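You operate a simulated robot arm through the tools that you are given. There is no shell and no other tool.

You run a simulated robot arm. Do the job below in one go: nothing can be reset, and whatever is moved stays where it is left.

Task
Pack bush N 60 with grease and return it to its pocket.
Fine: till grease shows at its top; the pocket of the blue pocket tray that it came from; the packer's lid goes back on.
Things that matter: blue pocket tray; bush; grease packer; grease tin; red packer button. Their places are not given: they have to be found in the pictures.

It is judged by the outcome, as a careful person would: the job done as asked, and still so three seconds after it is handed in. It fails if anything else is knocked over, pushed out of place, dropped, spilled or broken. A push-on lid holds only when it is set on centred and level and pressed home; a screw cap is set on level and turned clockwise until tight.

Robot
A 7-joint arm with a two-finger parallel gripper, fixed in place. Base frame: the origin is on the floor under the middle of its stand, x ahead of it, y to its left, z up; the work surface is at about z = 880. Readings come in mm, rad, newtons and seconds.
With the tool pointing down near the work surface it reaches from about 400 to 900 mm from the base axis. Its first joint turns from -2.496 to 2.496 rad. Payload 3 kg.
Tool frame: the origin (TCP) lies between the finger pads and is the grasp point; the fingertips stand 30 mm ahead of it; z points along the fingers, y is the line along which they close. The gripper opens to 94 mm. The fingers are 28 mm wide and 10 mm thick; the gripper's body (50 by 96 mm) begins 55 mm behind the TCP.
Orientation is told as [roll, pitch, yaw] about the base's x, y, z axes, in that order, counted from this pose: with the fingers straight down and closing along the base's y, the tool's x points along the base's -x, its y along +y and its z along -z.

Tools
- The arm moves only by the tool move_arm. Its argument "rows" is a list of rows, each a list of 7 numbers: the shift along the tool's x, y, z in mm, then the turn, a rotation vector about the tool's x, y, z in rad, then the opening, from 0 (shut) to 1 (fully open). In form: [[tx, ty, tz, wx, wy, wz, grip], ...]. A call has 1 to 20 rows; each row shifts and turns the commanded pose from where the row before left it, along the tool's axes as they then stand. Rows are played at 5 a second. More than 50 mm and 0.15 rad between two rows, or a gripper value outside its range, and nothing of the call is played. A pose out of reach is approached as far as the arm can. The call stops where the force on the tool passes 40 N (or 10 N more than at its start, if that is more) or the arm is blocked; 0.2 s more then pass. Each finger travels about 72 mm/s and halts on what it meets, pressing with about 36 N; the grip force reading is that of the motor and also rises with nothing between the fingers. The clock runs only during rows and for 0.2 s after the last one: add rows that do not move to give the fingers time. The reply holds the time, the measured pose of the TCP, the force on the tool along the base axes, the opening and the grip force, in the units named above and with some noise, with the torque about the TCP (base axes, N m) and any sound that the robot's microphone picked up, and new pictures: "show" is both (left out), scene, wrist or none.
- Cameras (640 x 400 px; columns grow to the right, rows downward): "scene" is fixed at [401.5, 501.2, 1484.7]; the picture's right is [-0.94, -0.34, 0.00], its down [-0.24, 0.67, -0.70] and it looks along [0.24, -0.66, -0.71] (base axes); focal length 214 px, centre (320, 200). "wrist" rides on the gripper at [76, 14, -102] in the tool frame; the picture's right is [-0.18, 0.98, 0.00], its down [-0.75, -0.14, -0.64] and it looks along [-0.63, -0.12, 0.77] (tool axes); focal length 243 px, centre (320, 200).
- pixel_to_xyz(camera, pixels): for up to 12 pixels [column, row] of the newest picture of that camera ("zoom" is the newest enlarged one), the place [x, y, z] in the base frame of the surface seen there, good to about 3 mm. It takes no simulated time.
- enlarge(camera, box): a new picture of the part [left, top, right, bottom] of that camera's present view, enlarged. It takes no simulated time.
- job_done(): hands the job in; it is judged then, once.

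Open the gripper and draw the arm clear of the work before you hand the job in, unless the task says otherwise.

The tools are called after ">>>" as a command line: name --pt "numbers of a row" for each row, then --argument value for the rest, lists and objects as JSON in quotes. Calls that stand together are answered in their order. move_arm: Moves the arm, as the interface text tells. Its arguments: {"type":"object","properties":{"rows":{"type":"array","items":{"type":"array","items":{"type":"number"}}},"show":{"type":"string","enum":["both","scene","wrist","none"]}},"required":["rows"]} The other tools are called the same way: pixel_to_xyz (camera, pixels) gives the place of the surface under pixels of a picture; enlarge (camera, box) takes an enlarged picture of a part of a camera's view; job_done () hands the job in.

At the start:

```text
time_s: 0.0
ee_pos: [446.8, 253.6, 1263.6]
orientation: [0.0, 0.001, 0.001]
ft_force: [-1.1, 0.2, -0.5]
wrist_torque: [-0.03, 0.03, 0.02]
width: 94.0
grasp_force: 0.0
```

scene: 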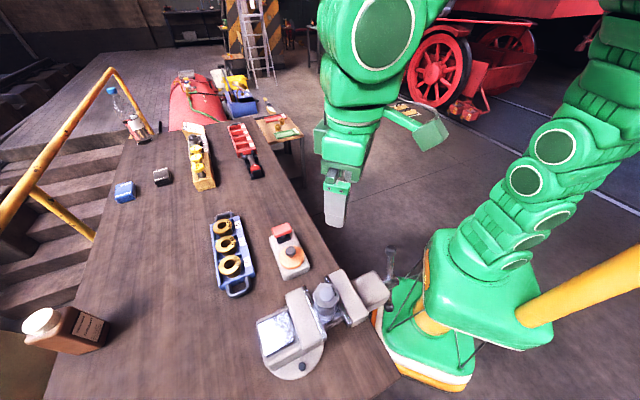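
wrist: 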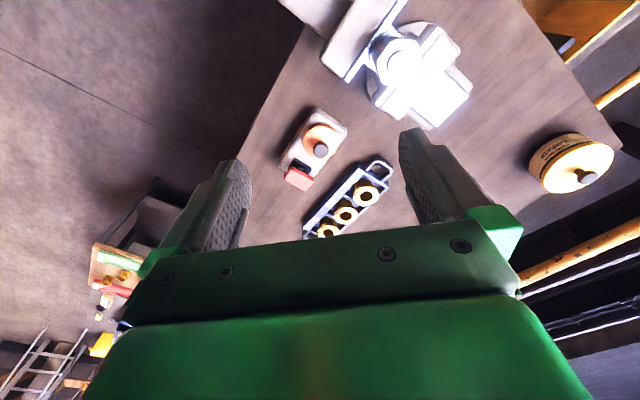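

The scene shows the blue tray with bushes around (230,250), a red/orange button box around (290,255), and a machine at about (310,325). I enlarge these parts to see details.

>>> enlarge --camera "scene" --box '[190, 200, 320, 300]'

>>> enlarge --camera "scene" --box '[240, 260, 400, 390]'

>>> enlarge --camera "scene" --box '[90, 70, 310, 210]'

>>> enlarge --camera "wrist" --box '[270, 0, 490, 240]'

```text
4.00 times, centred on (255, 250) of scene
```

zoom: 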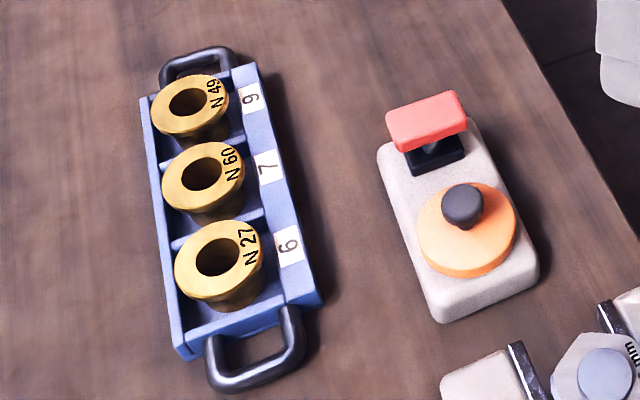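

```text
3.08 times, centred on (320, 325) of scene
```

zoom: 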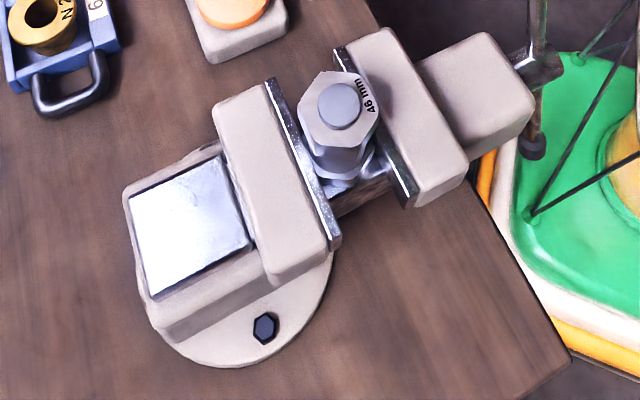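

```text
2.86 times, centred on (200, 140) of scene
```

zoom: 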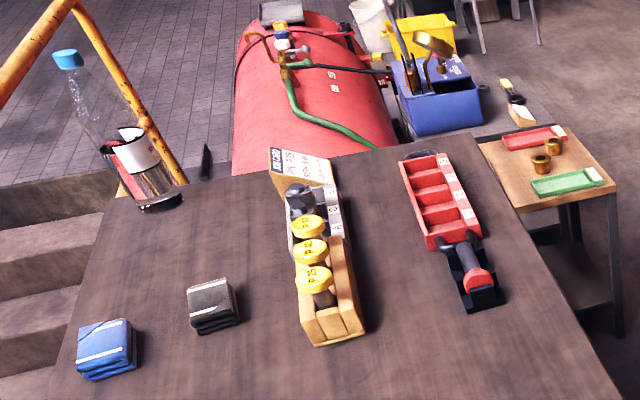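

```text
1.67 times, centred on (380, 120) of wrist
```

zoom: 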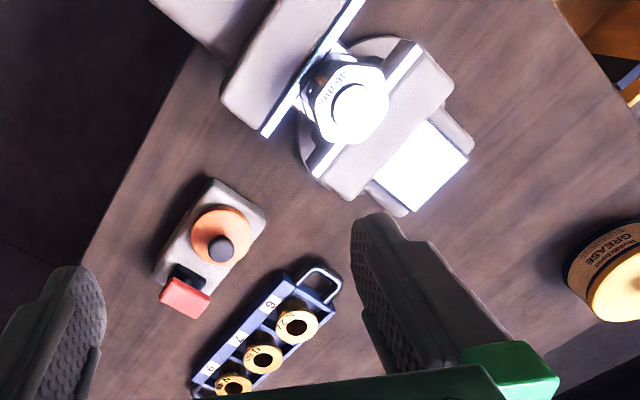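

The bush N 60 is the middle one in the blue tray (scene (226,243)). The box with the orange disc, knob and red button looks like the packer; I look at the tin and its writing and get positions.

>>> enlarge --camera "scene" --box '[10, 295, 120, 365]'

>>> enlarge --camera "wrist" --box '[520, 110, 630, 210]'

>>> enlarge --camera "scene" --box '[255, 210, 325, 290]'

>>> pixel_to_xyz --camera "scene" --pixels '[[226, 243], [223, 227], [230, 265], [292, 253], [280, 231], [305, 271], [275, 265], [40, 322], [240, 291], [220, 214], [255, 280], [250, 250]]'

```text
5.71 times, centred on (65, 330) of scene
```

zoom: 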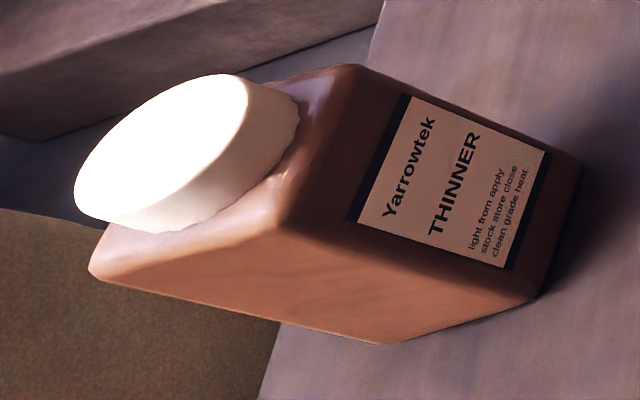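

```text
4.00 times, centred on (575, 160) of wrist
```

zoom: 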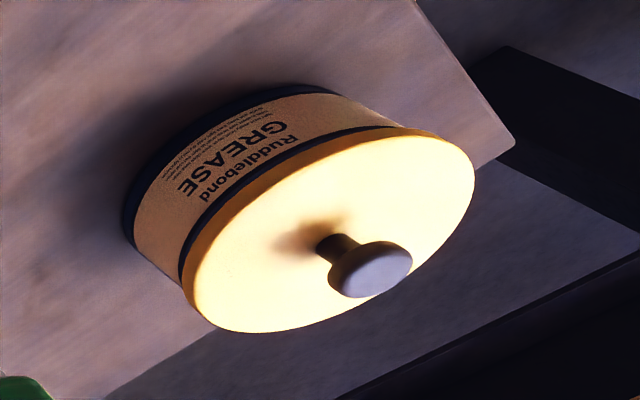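

```text
5.00 times, centred on (290, 250) of scene
```

zoom: 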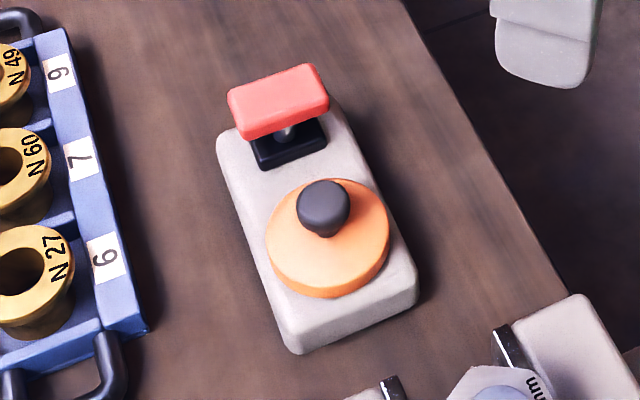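

```text
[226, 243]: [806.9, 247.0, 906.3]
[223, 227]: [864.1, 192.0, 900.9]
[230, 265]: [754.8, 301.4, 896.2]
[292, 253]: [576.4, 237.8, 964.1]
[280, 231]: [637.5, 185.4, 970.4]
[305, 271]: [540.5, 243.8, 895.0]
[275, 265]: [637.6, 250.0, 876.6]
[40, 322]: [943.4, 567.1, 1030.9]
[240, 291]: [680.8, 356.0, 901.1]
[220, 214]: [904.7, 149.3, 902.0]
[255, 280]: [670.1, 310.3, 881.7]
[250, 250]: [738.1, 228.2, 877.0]
```

The brown bottle in the scene is thinner, whereas the wrist picture shows the tin labelled GREASE at wrist (570,165), with a knobbed lid. I get positions in the wrist picture.

>>> pixel_to_xyz --camera "wrist" --pixels '[[575, 165], [585, 176], [545, 165], [610, 150], [535, 150], [319, 140], [321, 150], [298, 180], [366, 196], [346, 215], [327, 230], [405, 70]]'

>>> pixel_to_xyz --camera "scene" --pixels '[[294, 251], [286, 262], [302, 251], [292, 247], [296, 245], [282, 229], [287, 228], [275, 232], [294, 275], [283, 245], [275, 242], [302, 270]]'

```text
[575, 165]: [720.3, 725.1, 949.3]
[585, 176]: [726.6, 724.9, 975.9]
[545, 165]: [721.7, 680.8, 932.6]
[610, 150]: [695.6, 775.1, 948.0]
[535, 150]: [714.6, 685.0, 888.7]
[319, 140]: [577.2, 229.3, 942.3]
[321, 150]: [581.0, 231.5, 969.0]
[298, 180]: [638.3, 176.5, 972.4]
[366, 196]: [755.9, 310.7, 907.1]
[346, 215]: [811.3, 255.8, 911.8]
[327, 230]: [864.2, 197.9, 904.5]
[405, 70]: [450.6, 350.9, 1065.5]
```

```text
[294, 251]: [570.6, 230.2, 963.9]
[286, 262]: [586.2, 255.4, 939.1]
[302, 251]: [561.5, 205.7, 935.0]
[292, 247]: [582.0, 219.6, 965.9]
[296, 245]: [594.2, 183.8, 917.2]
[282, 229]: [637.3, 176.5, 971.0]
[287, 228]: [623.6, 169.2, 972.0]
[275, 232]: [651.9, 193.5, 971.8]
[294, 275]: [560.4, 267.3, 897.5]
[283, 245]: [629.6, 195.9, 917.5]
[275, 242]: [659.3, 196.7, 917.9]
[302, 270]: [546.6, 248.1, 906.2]
```

The packer block is at about (590,215), lid top z≈940, knob top ≈967 at (577,230); the red button is at (638,178,971). I move above the knob with the fingers turned to close across the button–knob line, for a closer look.

>>> move_arm --pt "-22 -4 30 0 0 0 1" --pt "-22 -4 30 0 0 0 1" --pt "-22 -4 30 0 0 0 1" --pt "-22 -4 30 0 0 0 1" --pt "-22 -4 20 0 0 0 1" --pt "-20 -4 20 0 0 0 1" --pt "0 0 0 0 0 0.134 1" --pt "0 0 0 0 0 0.134 1" --pt "0 0 0 0 0 0.134 1" --pt "0 0 0 0 0 0.134 1" --pt "0 0 0 0 0 0.134 1" --pt "0 0 0 0 0 0 1"

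```text
time_s: 2.6
ee_pos: [577.2, 230.2, 1104.4]
orientation: [0.0, 0.001, -0.672]
ft_force: [0.6, 0.2, -0.3]
wrist_torque: [0.0, 0.01, -0.02]
width: 94.0
grasp_force: 0.0
```

scene: 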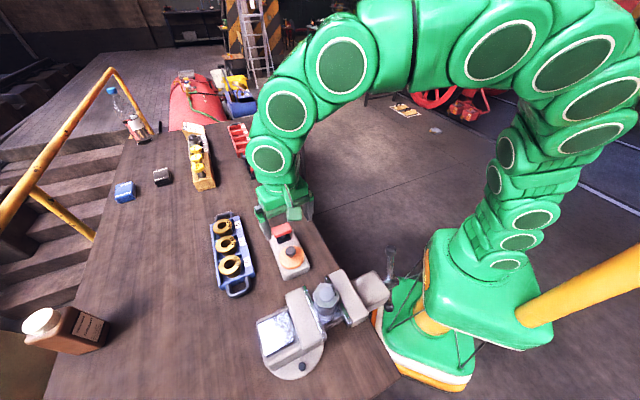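
wrist: 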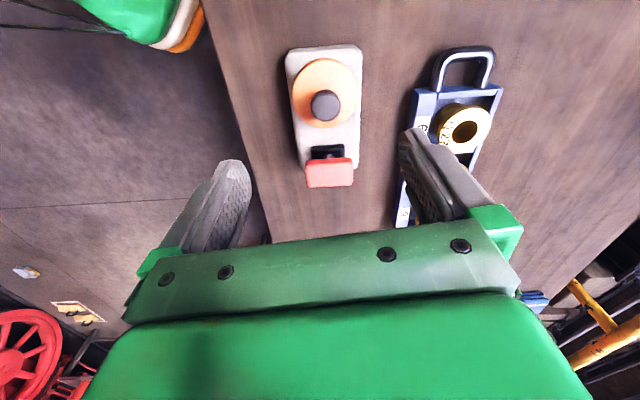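

The knob is at wrist (325,105), near where the tool axis meets it (about (320,100)). I enlarge the packer in this view and take points.

>>> enlarge --camera "wrist" --box '[260, 30, 400, 200]'

>>> pixel_to_xyz --camera "wrist" --pixels '[[325, 105], [314, 103], [337, 106], [325, 94], [325, 116], [300, 90], [350, 90], [322, 62], [288, 52], [360, 50], [329, 170], [327, 152]]'

```text
2.35 times, centred on (330, 115) of wrist
```

zoom: 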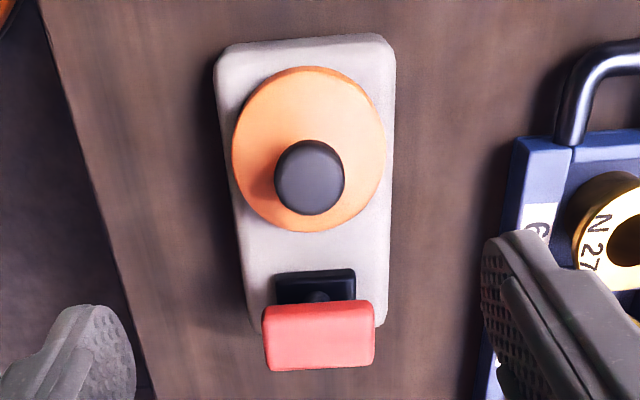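

```text
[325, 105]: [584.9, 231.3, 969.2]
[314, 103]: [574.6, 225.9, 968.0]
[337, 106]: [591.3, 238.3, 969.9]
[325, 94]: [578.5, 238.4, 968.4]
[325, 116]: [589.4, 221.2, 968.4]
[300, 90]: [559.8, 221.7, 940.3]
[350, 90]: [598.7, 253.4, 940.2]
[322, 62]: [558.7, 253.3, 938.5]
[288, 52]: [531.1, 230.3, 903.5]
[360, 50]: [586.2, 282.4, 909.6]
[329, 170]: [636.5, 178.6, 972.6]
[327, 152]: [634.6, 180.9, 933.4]
```

The knob centre measures about (583.5,231), top z≈969, and the lid top is at about 940. I line up, turn to yaw ≈ -0.76 and go down to just above the knob with part-opened fingers.

>>> move_arm --pt "-4 5 0 0 0 0.09 0.8" --pt "0 0 30 0 0 0 0.6" --pt "0 0 30 0 0 0 0.6" --pt "0 0 30 0 0 0 0.6" --pt "0 0 0 0 0 0 0.6" --show "wrist"

```text
time_s: 3.8
ee_pos: [582.8, 231.5, 1013.7]
orientation: [-0.001, 0.001, -0.76]
ft_force: [-0.2, -0.3, 0.4]
wrist_torque: [-0.01, -0.01, -0.01]
width: 56.4
grasp_force: 0.1
```

wrist: 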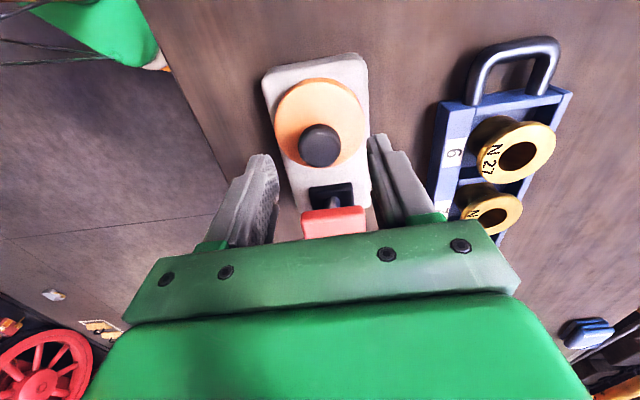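

The knob is centred between the fingers at (319,145). I descend so that the tips stay just above the lid's disc and close on the knob.

>>> move_arm --pt "0 0 20 0 0 0 0.6" --pt "0 0 19 0 0 0 0.6" --pt "0 0 0 0 0 0 0.4" --pt "0 0 0 0 0 0 0.2" --pt "0 0 0 0 0 0 0.0" --pt "0 0 0 0 0 0 0.0" --pt "0 0 0 0 0 0 0.0"

```text
time_s: 5.4
ee_pos: [583.3, 231.8, 974.8]
orientation: [0.0, 0.001, -0.761]
ft_force: [-0.2, 0.1, -0.7]
wrist_torque: [-0.02, -0.02, 0.01]
width: 28.1
grasp_force: 36.3
heard: snap
```

scene: 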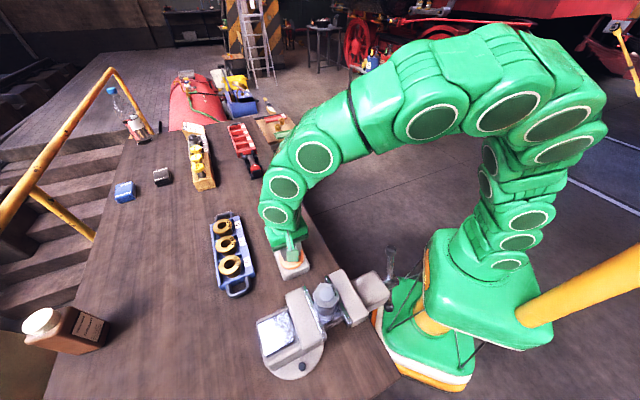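
wrist: 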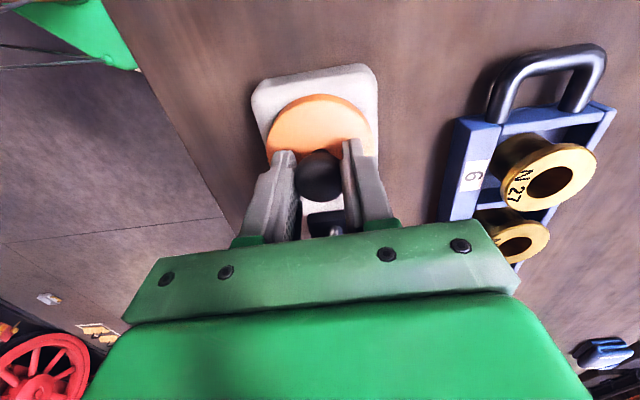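

The grip holds a 28 mm knob, and a snap was heard (perhaps the lid letting go). I lift slowly and look at what is beneath.

>>> move_arm --pt "0 0 -5 0 0 0 0" --pt "0 0 -10 0 0 0 0" --pt "0 0 -20 0 0 0 0" --pt "0 0 -30 0 0 0 0" --pt "0 0 -40 0 0 0 0" --pt "0 0 0 0 0 0 0"

>>> pixel_to_xyz --camera "scene" --pixels '[[250, 300], [220, 310], [265, 200], [255, 230], [265, 240], [235, 185], [200, 300], [180, 260], [230, 320], [290, 210], [250, 190], [215, 195]]'

```text
time_s: 6.8
ee_pos: [582.5, 230.7, 1080.4]
orientation: [0.0, -0.001, -0.759]
ft_force: [-0.3, 0.6, 0.1]
wrist_torque: [0.01, 0.01, 0.03]
width: 28.1
grasp_force: 35.5
```

scene: 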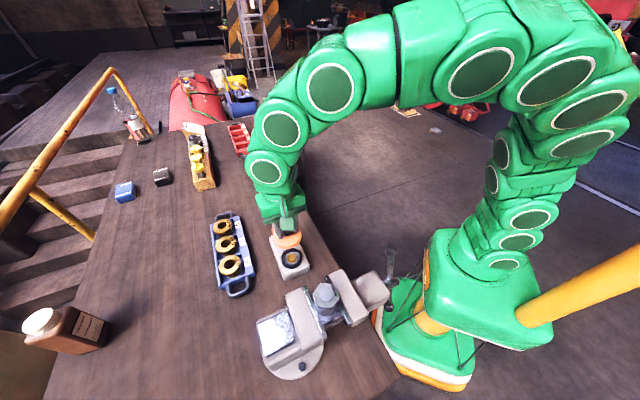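
wrist: 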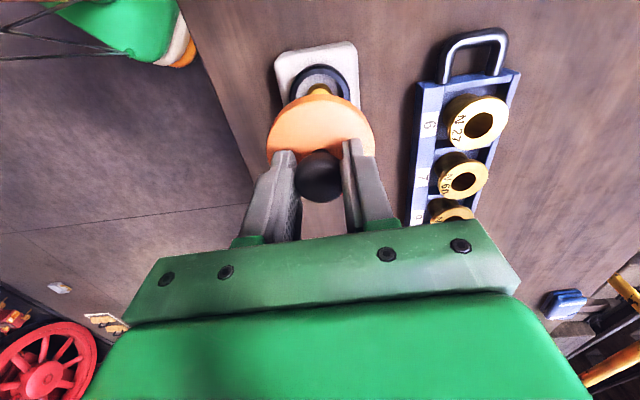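

```text
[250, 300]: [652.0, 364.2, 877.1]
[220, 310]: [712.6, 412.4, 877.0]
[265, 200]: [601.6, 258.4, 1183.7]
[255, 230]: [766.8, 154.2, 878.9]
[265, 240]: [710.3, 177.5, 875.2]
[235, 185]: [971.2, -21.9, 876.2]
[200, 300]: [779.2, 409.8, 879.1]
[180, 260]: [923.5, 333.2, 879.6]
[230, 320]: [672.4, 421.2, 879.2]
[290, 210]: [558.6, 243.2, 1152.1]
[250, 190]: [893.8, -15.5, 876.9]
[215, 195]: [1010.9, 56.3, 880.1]
```

The lid is off, and a dark ring with something golden shows under it at scene (291,260). I enlarge that.

>>> enlarge --camera "scene" --box '[260, 220, 320, 290]'

>>> pixel_to_xyz --camera "scene" --pixels '[[291, 259], [282, 260], [300, 259], [291, 250], [291, 268], [300, 275], [277, 237]]'

```text
5.71 times, centred on (290, 255) of scene
```

zoom: 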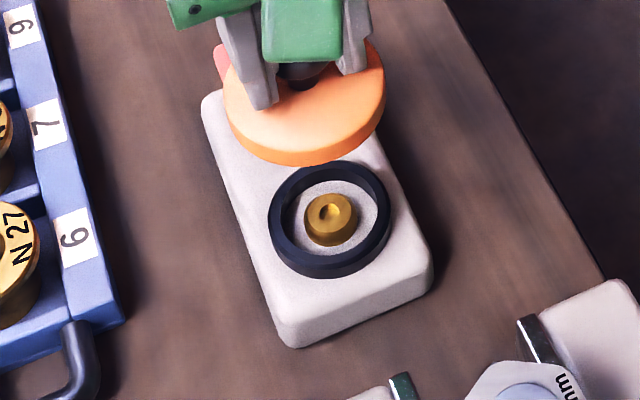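

```text
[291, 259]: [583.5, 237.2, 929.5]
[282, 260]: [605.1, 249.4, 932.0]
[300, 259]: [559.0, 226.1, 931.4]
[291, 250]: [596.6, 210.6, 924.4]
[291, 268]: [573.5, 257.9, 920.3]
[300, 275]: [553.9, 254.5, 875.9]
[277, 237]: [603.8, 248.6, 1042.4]
```

The packer shows a black ring with a brass nipple in its middle at scene (291,259), at about (584,237,930). I carry the lid to the clear table at about (775,105), between tray and red rack, and come down near the table.

>>> move_arm --pt "-32.3 5.9 0 0 0 0 0" --pt "-32.3 5.9 0 0 0 0 0" --pt "-32.3 5.9 0 0 0 0 0" --pt "-32.3 5.9 0 0 0 0 0" --pt "-32.3 5.9 0 0 0 0 0" --pt "-32.3 5.9 0 0 0 0 0" --pt "-32.3 5.9 0 0 0 0 0" --pt "0 0 30 0 0 0 0" --pt "0 0 30 0 0 0 0" --pt "0 0 30 0 0 0 0" --pt "0 0 30 0 0 0 0" --pt "0 0 0 0 0 0 0"

```text
time_s: 9.4
ee_pos: [773.9, 105.0, 960.5]
orientation: [-0.001, 0.001, -0.76]
ft_force: [0.3, -0.4, 0.1]
wrist_torque: [0.01, 0.01, 0.01]
width: 28.1
grasp_force: 36.5
```

scene: 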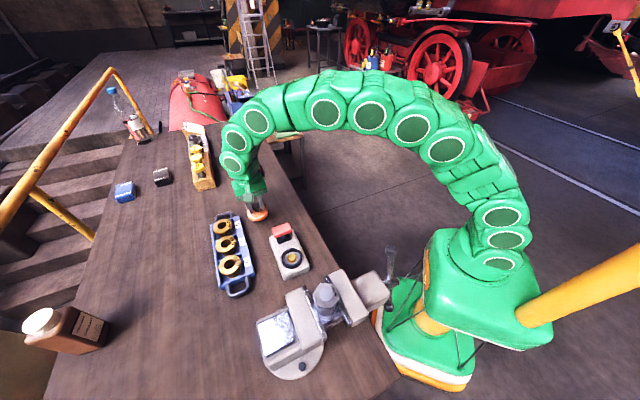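
wrist: 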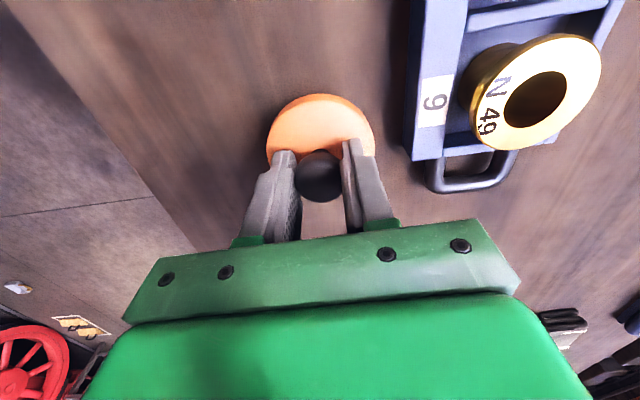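

The lid hangs over clear table at scene (258,213), with the tray well to the side. I lower it carefully, watching the force.

>>> move_arm --pt "0 0 8 0 0 0 0" --pt "0 0 8 0 0 0 0" --pt "0 0 4 0 0 0 0" --pt "0 0 0 0 0 0 0"

>>> enlarge --camera "scene" --box '[200, 170, 320, 290]'

```text
time_s: 10.4
ee_pos: [775.3, 104.2, 940.0]
orientation: [0.0, 0.001, -0.761]
ft_force: [0.4, -0.4, -0.6]
wrist_torque: [-0.02, 0.0, 0.0]
width: 28.3
grasp_force: 35.9
```

scene: 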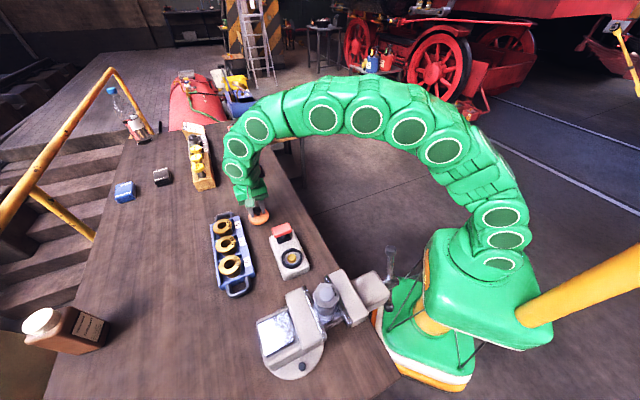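
wrist: 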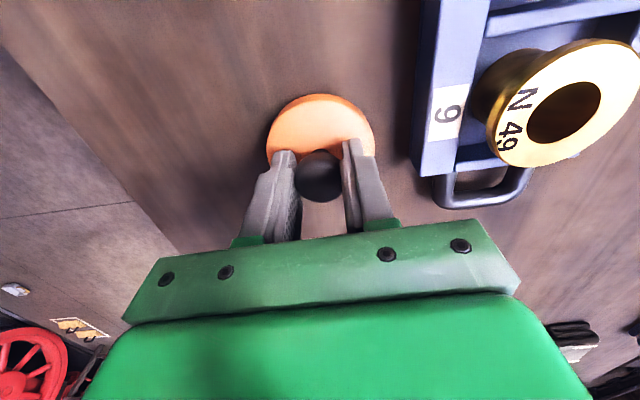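

```text
3.33 times, centred on (260, 230) of scene
```

zoom: 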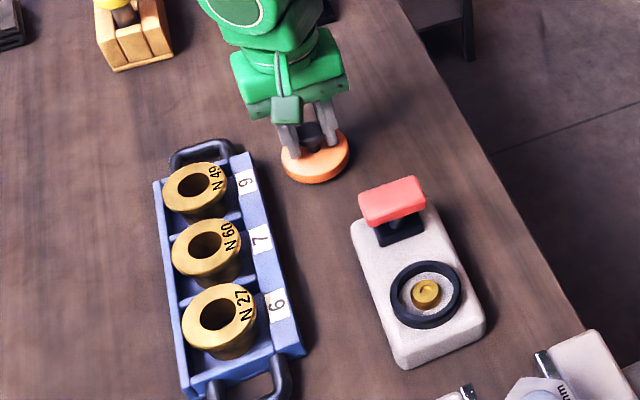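

No contact force yet at z=940. I lower a few more millimetres in small steps.

>>> move_arm --pt "0 0 3 0 0 0 0" --pt "0 0 2 0 0 0 0" --pt "0 0 0 0 0 0 0" --show "wrist"

```text
time_s: 11.2
ee_pos: [774.5, 103.1, 935.6]
orientation: [0.0, -0.002, -0.761]
ft_force: [-0.3, -0.4, 0.0]
wrist_torque: [-0.01, 0.04, -0.02]
width: 28.1
grasp_force: 35.8
```

wrist: 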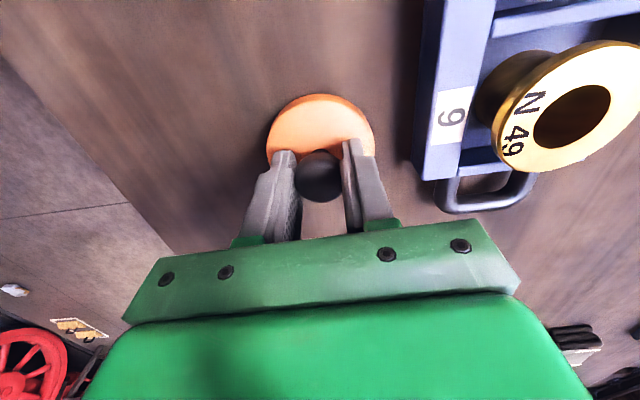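

Still no contact at z≈935.6. I go on down in steps of 2 mm.

>>> move_arm --pt "0 0 2 0 0 0 0" --pt "0 0 1 0 0 0 0" --pt "0 0 0 0 0 0 0" --show "none"

>>> move_arm --pt "0 0 2 0 0 0 0" --pt "0 0 0 0 0 0 0" --show "none"

```text
time_s: 12.0
ee_pos: [776.0, 105.8, 931.4]
orientation: [0.001, 0.001, -0.763]
ft_force: [0.2, 0.1, -0.8]
wrist_torque: [0.03, 0.01, 0.0]
width: 28.2
grasp_force: 36.0
```

```text
time_s: 12.6
ee_pos: [775.7, 105.2, 931.3]
orientation: [0.001, 0.001, -0.762]
ft_force: [-0.3, -0.4, 0.0]
wrist_torque: [0.0, 0.01, 0.02]
width: 28.1
grasp_force: 35.6
```

No contact is reported at z≈931. I continue in small steps.

>>> move_arm --pt "0 0 1.5 0 0 0 0" --pt "0 0 0 0 0 0 0" --show "none"

>>> move_arm --pt "0 0 1.5 0 0 0 0" --pt "0 0 0 0 0 0 0" --show "scene"

>>> enlarge --camera "scene" --box '[230, 190, 290, 230]'

```text
time_s: 13.2
ee_pos: [774.5, 105.0, 928.1]
orientation: [0.001, -0.001, -0.761]
ft_force: [-3.5, -0.6, 19.5]
wrist_torque: [-0.03, 0.06, 0.05]
width: 28.0
grasp_force: 35.7
```

```text
time_s: 13.7
ee_pos: [776.9, 105.7, 928.4]
orientation: [0.003, -0.002, -0.76]
ft_force: [-0.4, 0.8, 0.6]
wrist_torque: [0.01, -0.02, -0.02]
width: 28.1
grasp_force: 35.9
stopped in row 2: the force on the tool passed its limit at 40 N (the readings are from after the stop); the commanded pose is now the measured one
```

scene: 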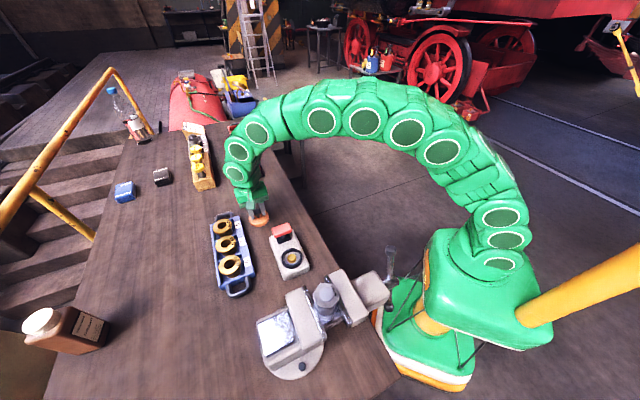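

```text
10.00 times, centred on (260, 210) of scene
```

zoom: 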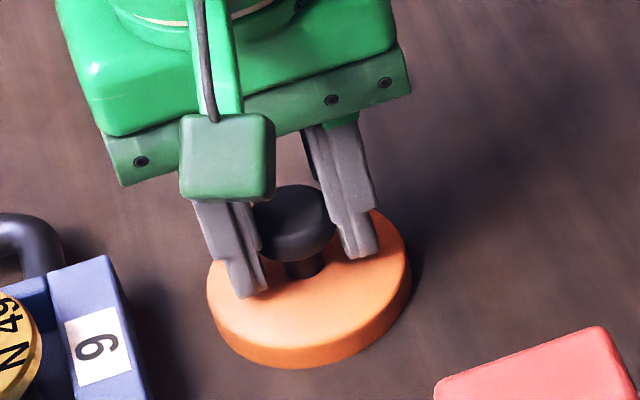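

Contact came at TCP z≈928.4, so the lid stands on the table (its underside is about 50 mm below the TCP). I open the fingers and rise.

>>> move_arm --pt "0 0 0 0 0 0 0.45" --pt "0 0 0 0 0 0 0.6" --pt "0 0 0 0 0 0 0.6" --pt "0 0 -20 0 0 0 0.6" --pt "0 0 -40 0 0 0 0.6" --pt "0 0 -40 0 0 0 0.6" --pt "0 0 0 0 0 0 0.6"

```text
time_s: 15.3
ee_pos: [774.6, 105.6, 1030.0]
orientation: [0.001, -0.004, -0.761]
ft_force: [0.0, 0.2, 0.2]
wrist_torque: [-0.04, -0.03, 0.0]
width: 56.6
grasp_force: 0.0
```

scene: 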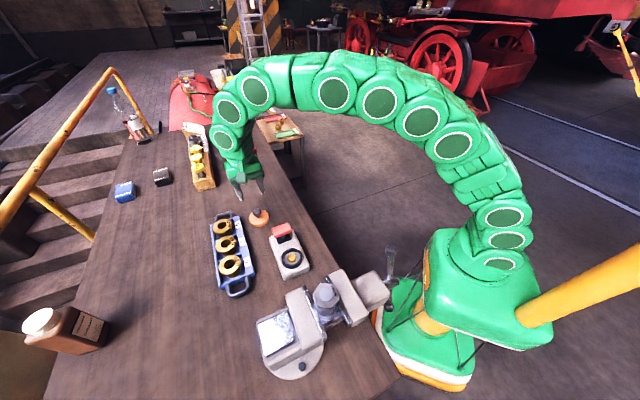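
wrist: 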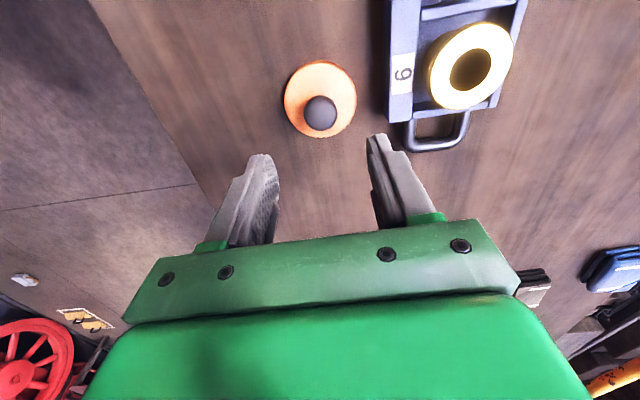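

The lid stands on the table at scene (259,217). Now I move above bush N 60 for a close look.

>>> move_arm --pt "18.9 31.9 -10 0 0 0 0.8" --pt "18.9 31.9 -10 0 0 0 1" --pt "18.9 31.9 -10 0 0 0 1" --pt "18.9 31.9 0 0 0 0 1" --pt "0 0 0 0 0 0 1"

>>> enlarge --camera "wrist" --box '[240, 20, 420, 200]'

>>> enlarge --camera "scene" --box '[265, 220, 325, 290]'

```text
time_s: 16.5
ee_pos: [808.2, 249.8, 1059.3]
orientation: [0.003, -0.002, -0.761]
ft_force: [-0.1, -0.8, 0.4]
wrist_torque: [0.01, 0.01, 0.03]
width: 94.1
grasp_force: 0.0
```

scene: 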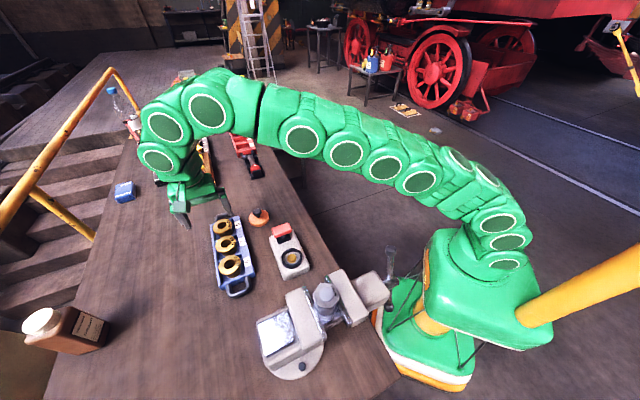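
wrist: 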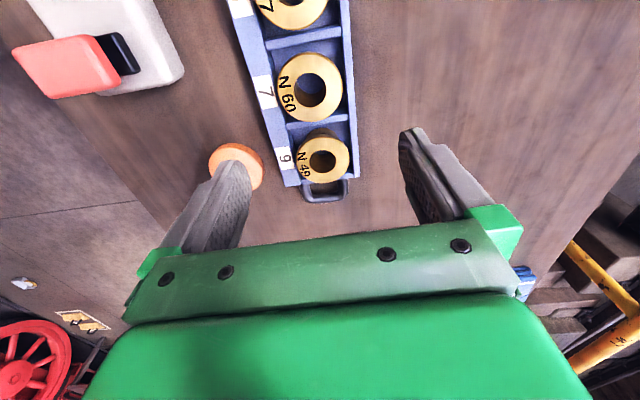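

```text
2.22 times, centred on (330, 110) of wrist
```

zoom: 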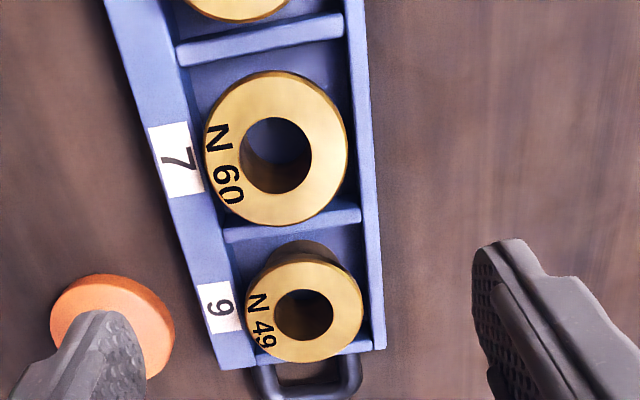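

```text
5.71 times, centred on (295, 255) of scene
```

zoom: 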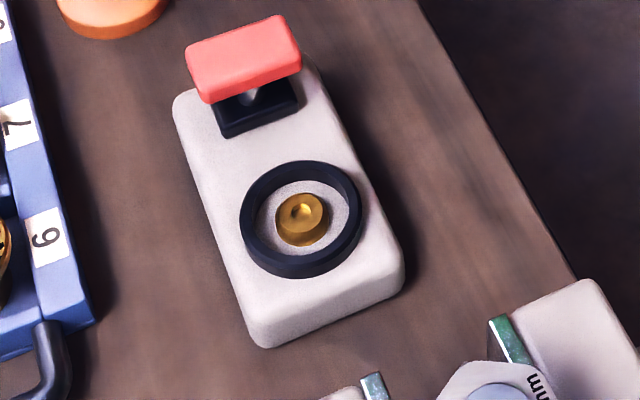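

Bush N 60's flange is seen at zoom (275,148), its bore at (276,155). I measure the flange edges, bore and tray walls.

>>> enlarge --camera "wrist" --box '[260, 40, 370, 140]'

>>> pixel_to_xyz --camera "wrist" --pixels '[[281, 90], [340, 87], [310, 56], [309, 119], [297, 110], [328, 108], [291, 65], [265, 90], [350, 85], [344, 40], [355, 135], [320, 125]]'

```text
4.00 times, centred on (315, 90) of wrist
```

zoom: 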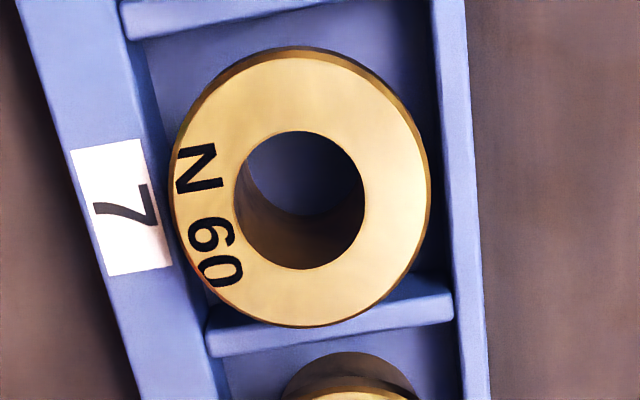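

```text
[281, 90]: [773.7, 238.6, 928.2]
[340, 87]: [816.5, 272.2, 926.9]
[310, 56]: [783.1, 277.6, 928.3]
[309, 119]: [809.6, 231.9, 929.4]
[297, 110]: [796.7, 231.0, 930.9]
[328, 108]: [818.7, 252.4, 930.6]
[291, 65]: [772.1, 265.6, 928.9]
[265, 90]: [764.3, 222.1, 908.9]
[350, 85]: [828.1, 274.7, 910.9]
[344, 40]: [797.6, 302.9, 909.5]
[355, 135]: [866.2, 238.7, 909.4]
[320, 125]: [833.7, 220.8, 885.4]
```

Flange top is at z≈929, its centre about (794.5,254.5) with a diameter near 57 mm, and the tray walls' top is z≈909. I centre over it and descend partway with the fingers fully open across the tray.

>>> move_arm --pt "13 -6 0 0 0 0 1" --pt "0 0 30 0 0 0 1" --pt "0 0 30 0 0 0 1" --pt "0 0 20 0 0 0 1" --pt "0 0 0 0 0 0 1"

>>> enlarge --camera "wrist" --box '[220, 60, 420, 220]'

>>> enlarge --camera "scene" --box '[190, 190, 290, 300]'

```text
time_s: 17.7
ee_pos: [794.4, 254.8, 979.1]
orientation: [0.002, -0.002, -0.761]
ft_force: [-0.3, 0.8, 0.4]
wrist_torque: [0.01, -0.04, 0.02]
width: 94.0
grasp_force: 0.0
```

scene: 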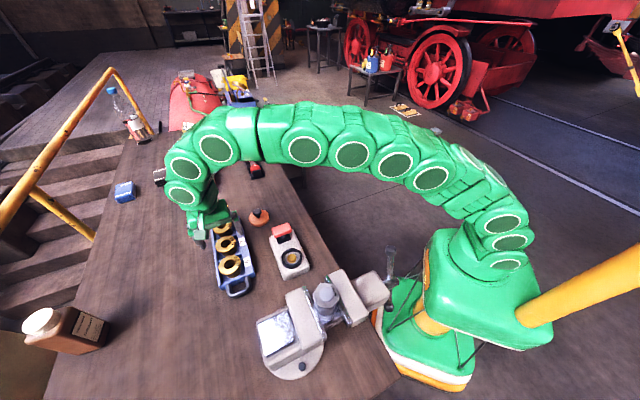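
wrist: 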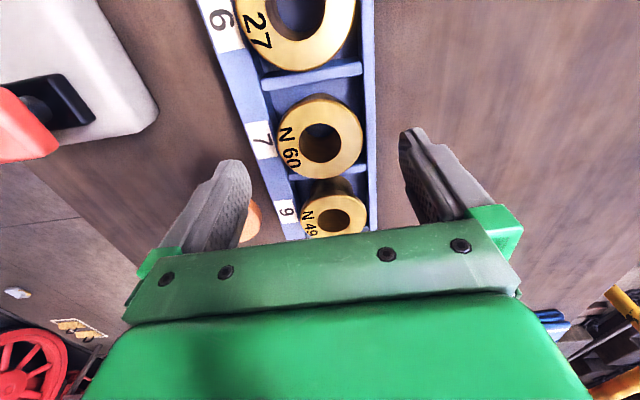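

```text
2.50 times, centred on (320, 140) of wrist
```

zoom: 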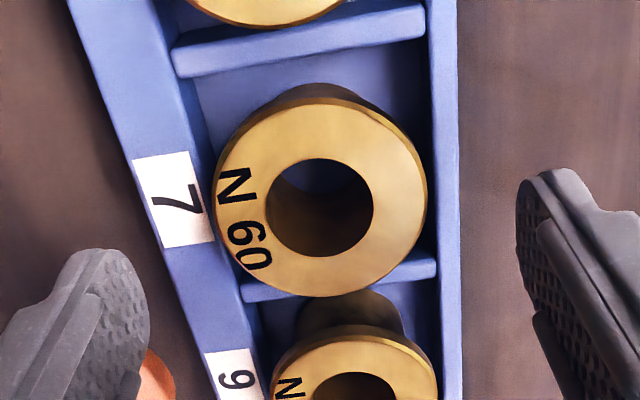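

```text
3.64 times, centred on (240, 245) of scene
```

zoom: 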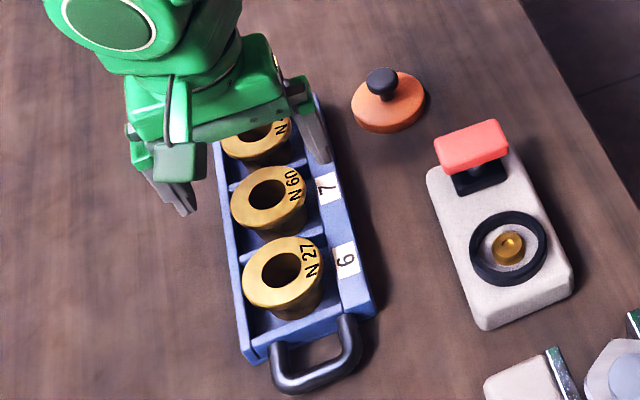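

The bush is centred laterally (bore at wrist (321,143)); I shift 2 mm along the tool x, descend to TCP z≈944 and close on the flange.

>>> move_arm --pt "2 0 18 0 0 0 1" --pt "0 0 17 0 0 0 1" --pt "0 0 0 0 0 0 0.8" --pt "0 0 0 0 0 0 0.65" --pt "0 0 0 0 0 0 0.55" --pt "0 0 0 0 0 0 0.5" --pt "0 0 0 0 0 0 0.5"

>>> enlarge --camera "scene" --box '[190, 190, 290, 300]'

```text
time_s: 19.3
ee_pos: [791.5, 255.7, 943.5]
orientation: [0.003, -0.002, -0.761]
ft_force: [0.3, 0.1, 1.0]
wrist_torque: [0.05, -0.08, 0.03]
width: 60.8
grasp_force: 35.8
```

scene: 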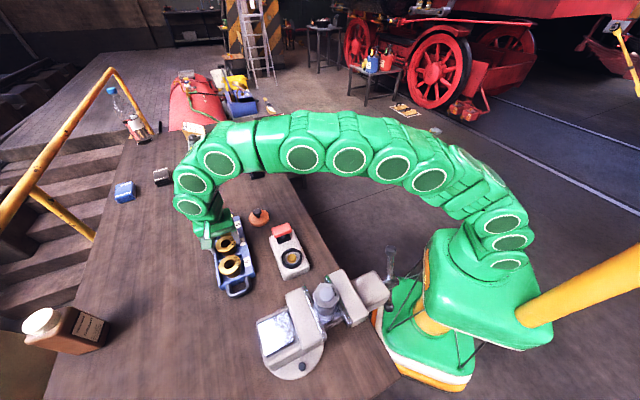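
wrist: 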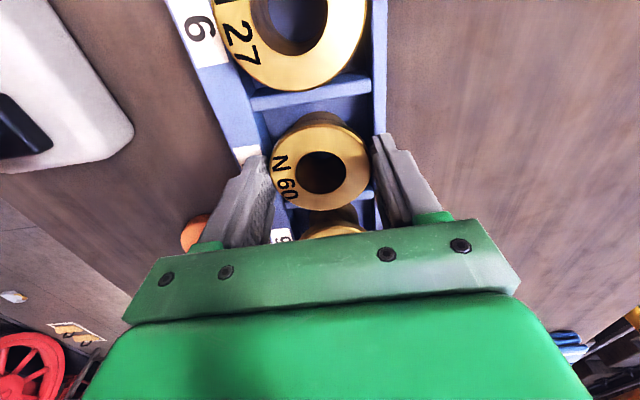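

```text
3.64 times, centred on (240, 245) of scene
```

zoom: 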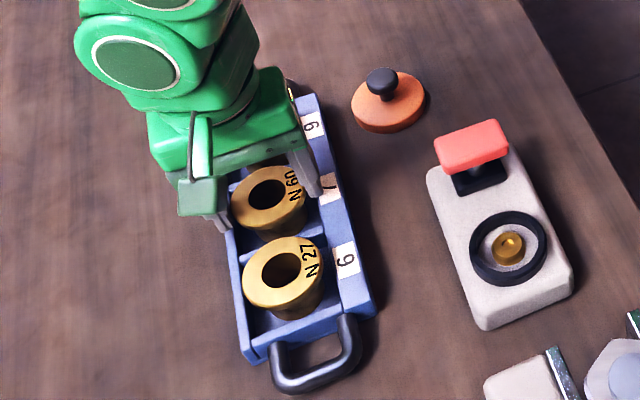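

The fingers hold at 60.8 mm, the flange's width. I lift it straight up and check the hold.

>>> move_arm --pt "0 0 0 0 0 0 0.5" --show "none"

>>> move_arm --pt "0 0 -5 0 0 0 0.5" --pt "0 0 -10 0 0 0 0.5" --pt "0 0 -20 0 0 0 0.5" --pt "0 0 -30 0 0 0 0.5" --pt "0 0 -40 0 0 0 0.5" --pt "0 0 0 0 0 0 0.5"

>>> enlarge --camera "scene" --box '[190, 170, 290, 300]'

>>> enlarge --camera "wrist" --box '[240, 80, 400, 240]'

```text
time_s: 19.7
ee_pos: [792.6, 255.8, 944.0]
orientation: [0.003, -0.002, -0.761]
ft_force: [0.5, 0.1, 1.5]
wrist_torque: [0.01, -0.1, 0.01]
width: 61.0
grasp_force: 36.3
```

```text
time_s: 21.1
ee_pos: [793.3, 255.4, 1050.4]
orientation: [0.002, -0.003, -0.761]
ft_force: [-0.1, -0.1, -4.1]
wrist_torque: [0.01, 0.06, 0.05]
width: 60.9
grasp_force: 36.1
```

scene: 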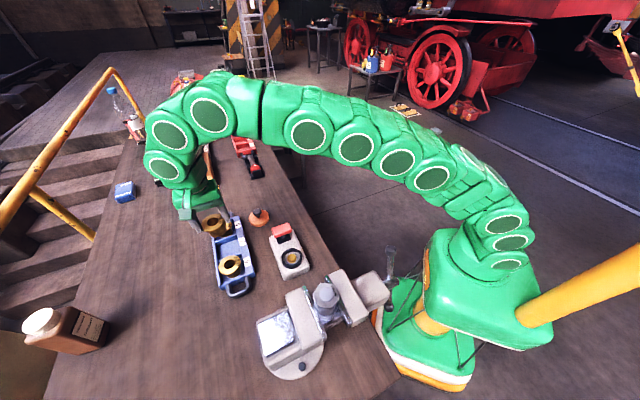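
wrist: 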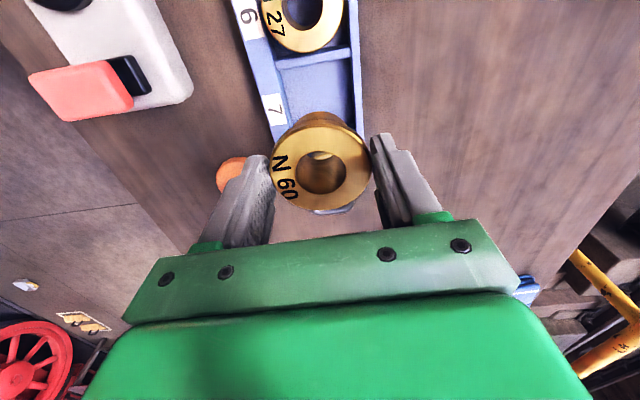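

```text
3.08 times, centred on (240, 235) of scene
```

zoom: 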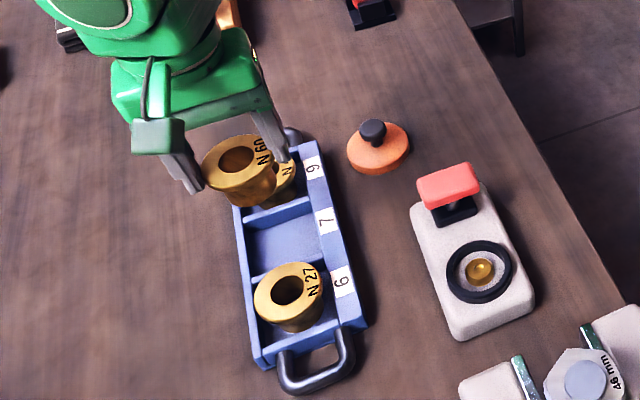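

```text
2.50 times, centred on (320, 160) of wrist
```

zoom: 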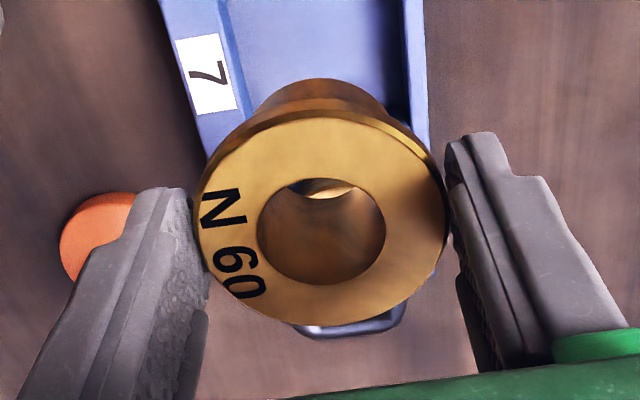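

The bush hangs level, its bore at wrist (320.6,173), which is right on the tool axis. I now measure the ring and nipple of the packer in an enlarged scene view.

>>> enlarge --camera "scene" --box '[272, 240, 312, 280]'

```text
10.00 times, centred on (292, 260) of scene
```

zoom: 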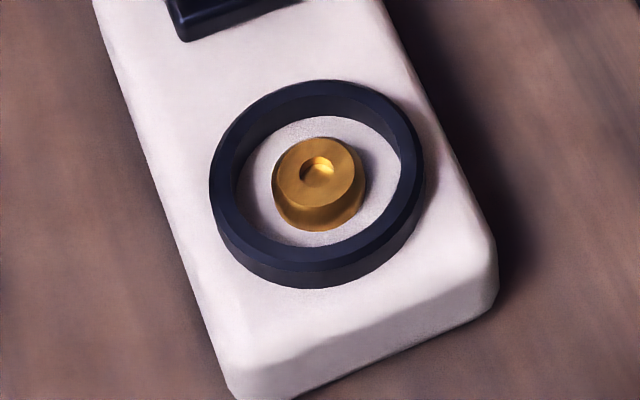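

The ring is about 63 mm outside and 48 mm inside, the nipple tapers from about 27 to 24 mm. I read the places of points on them.

>>> pixel_to_xyz --camera "zoom" --pixels '[[318, 178], [280, 185], [350, 180], [316, 205], [322, 145], [215, 190], [420, 175], [320, 84], [318, 255], [225, 150], [412, 205], [320, 235]]'

```text
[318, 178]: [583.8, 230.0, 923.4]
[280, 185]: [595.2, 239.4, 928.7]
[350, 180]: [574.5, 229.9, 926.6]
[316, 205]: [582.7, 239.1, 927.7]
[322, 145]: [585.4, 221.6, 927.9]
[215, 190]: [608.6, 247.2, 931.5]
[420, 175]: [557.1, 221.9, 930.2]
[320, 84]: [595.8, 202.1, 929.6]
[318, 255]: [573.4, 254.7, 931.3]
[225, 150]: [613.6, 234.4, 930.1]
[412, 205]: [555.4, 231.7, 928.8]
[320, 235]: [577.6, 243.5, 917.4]
```

Ring and nipple are centred at about (584,232), ring top z≈931, nipple top ≈928, seat ≈917. I carry the bush there at a safe height.

>>> move_arm --pt "0 0 -20 0 0 0 0.5" --pt "19.4 -23.1 -10 0 0 0 0.5" --pt "19.4 -23.1 0 0 0 0 0.5" --pt "19.4 -23.1 0 0 0 0 0.5" --pt "19.4 -23.1 0 0 0 0 0.5" --pt "19.4 -23.1 0 0 0 0 0.5" --pt "19.4 -23.1 0 0 0 0 0.5" --pt "19.4 -23.1 0 0 0 0 0.5" --pt "0 0 0 0 0 0 0.5" --pt "0 0 0 0 0 0 0.5"

>>> enlarge --camera "scene" --box '[250, 180, 330, 290]'

>>> enlarge --camera "wrist" --box '[240, 80, 400, 240]'

```text
time_s: 23.3
ee_pos: [583.4, 234.6, 1078.4]
orientation: [0.002, -0.003, -0.759]
ft_force: [-1.0, 1.2, -2.3]
wrist_torque: [0.03, 0.05, -0.04]
width: 60.8
grasp_force: 35.3
```

scene: 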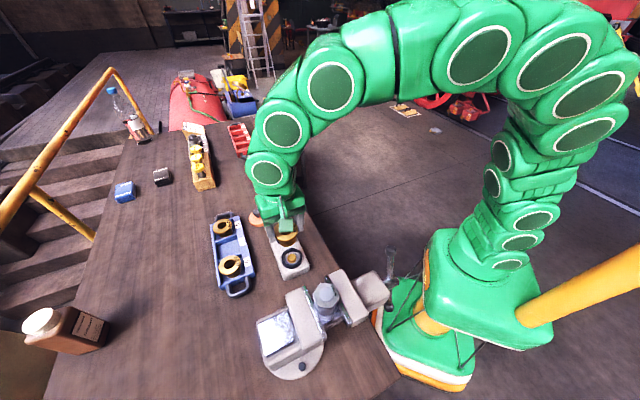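
wrist: 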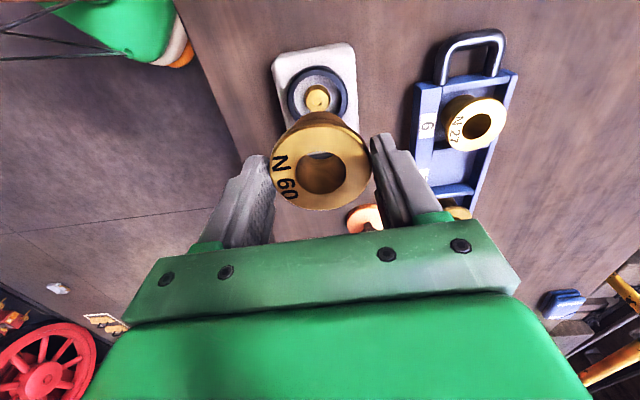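

```text
3.64 times, centred on (290, 235) of scene
```

zoom: 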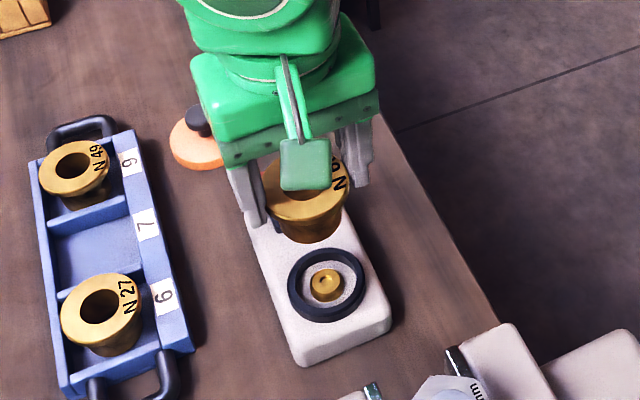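

```text
2.50 times, centred on (320, 160) of wrist
```

zoom: 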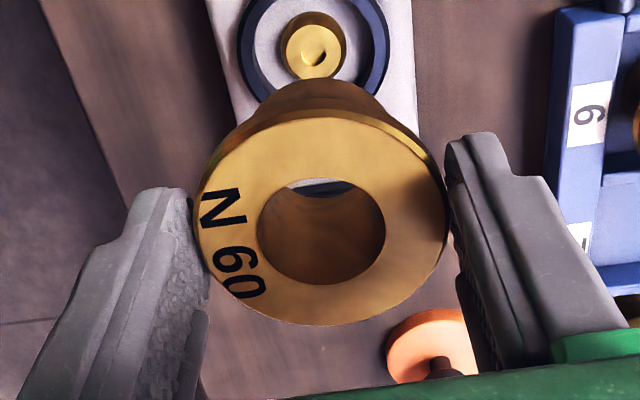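

The nipple shows in the wrist picture at about (317,101). I take its place with that camera too and read the pose again.

>>> pixel_to_xyz --camera "zoom" --pixels '[[313, 52], [290, 45], [336, 50], [313, 68], [240, 30], [387, 30], [255, 85], [378, 80]]'

>>> move_arm --pt "0 0 0 0 0 0 0.5" --show "wrist"

>>> enlarge --camera "wrist" --box '[280, 50, 360, 120]'

```text
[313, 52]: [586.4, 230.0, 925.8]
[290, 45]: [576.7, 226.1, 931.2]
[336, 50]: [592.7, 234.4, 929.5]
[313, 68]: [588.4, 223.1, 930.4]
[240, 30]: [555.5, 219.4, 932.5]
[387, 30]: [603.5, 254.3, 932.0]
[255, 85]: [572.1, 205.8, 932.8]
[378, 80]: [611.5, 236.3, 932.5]
```

```text
time_s: 23.7
ee_pos: [583.6, 234.4, 1078.2]
orientation: [0.002, -0.002, -0.762]
ft_force: [0.6, -0.1, -3.9]
wrist_torque: [0.03, 0.01, 0.01]
width: 60.9
grasp_force: 36.0
```

wrist: 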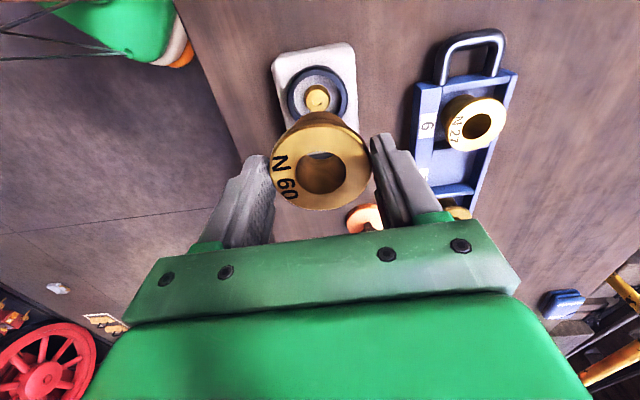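

```text
5.71 times, centred on (320, 85) of wrist
```

zoom: 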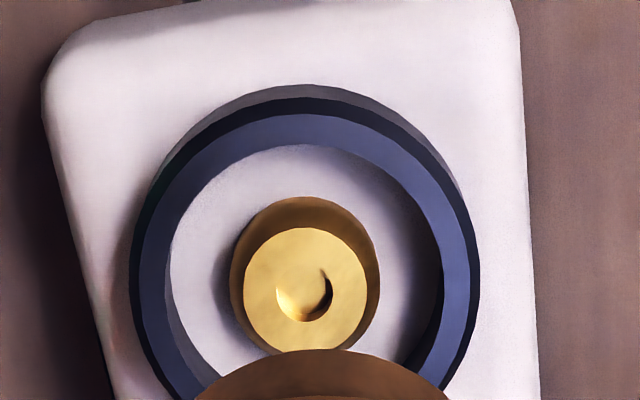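

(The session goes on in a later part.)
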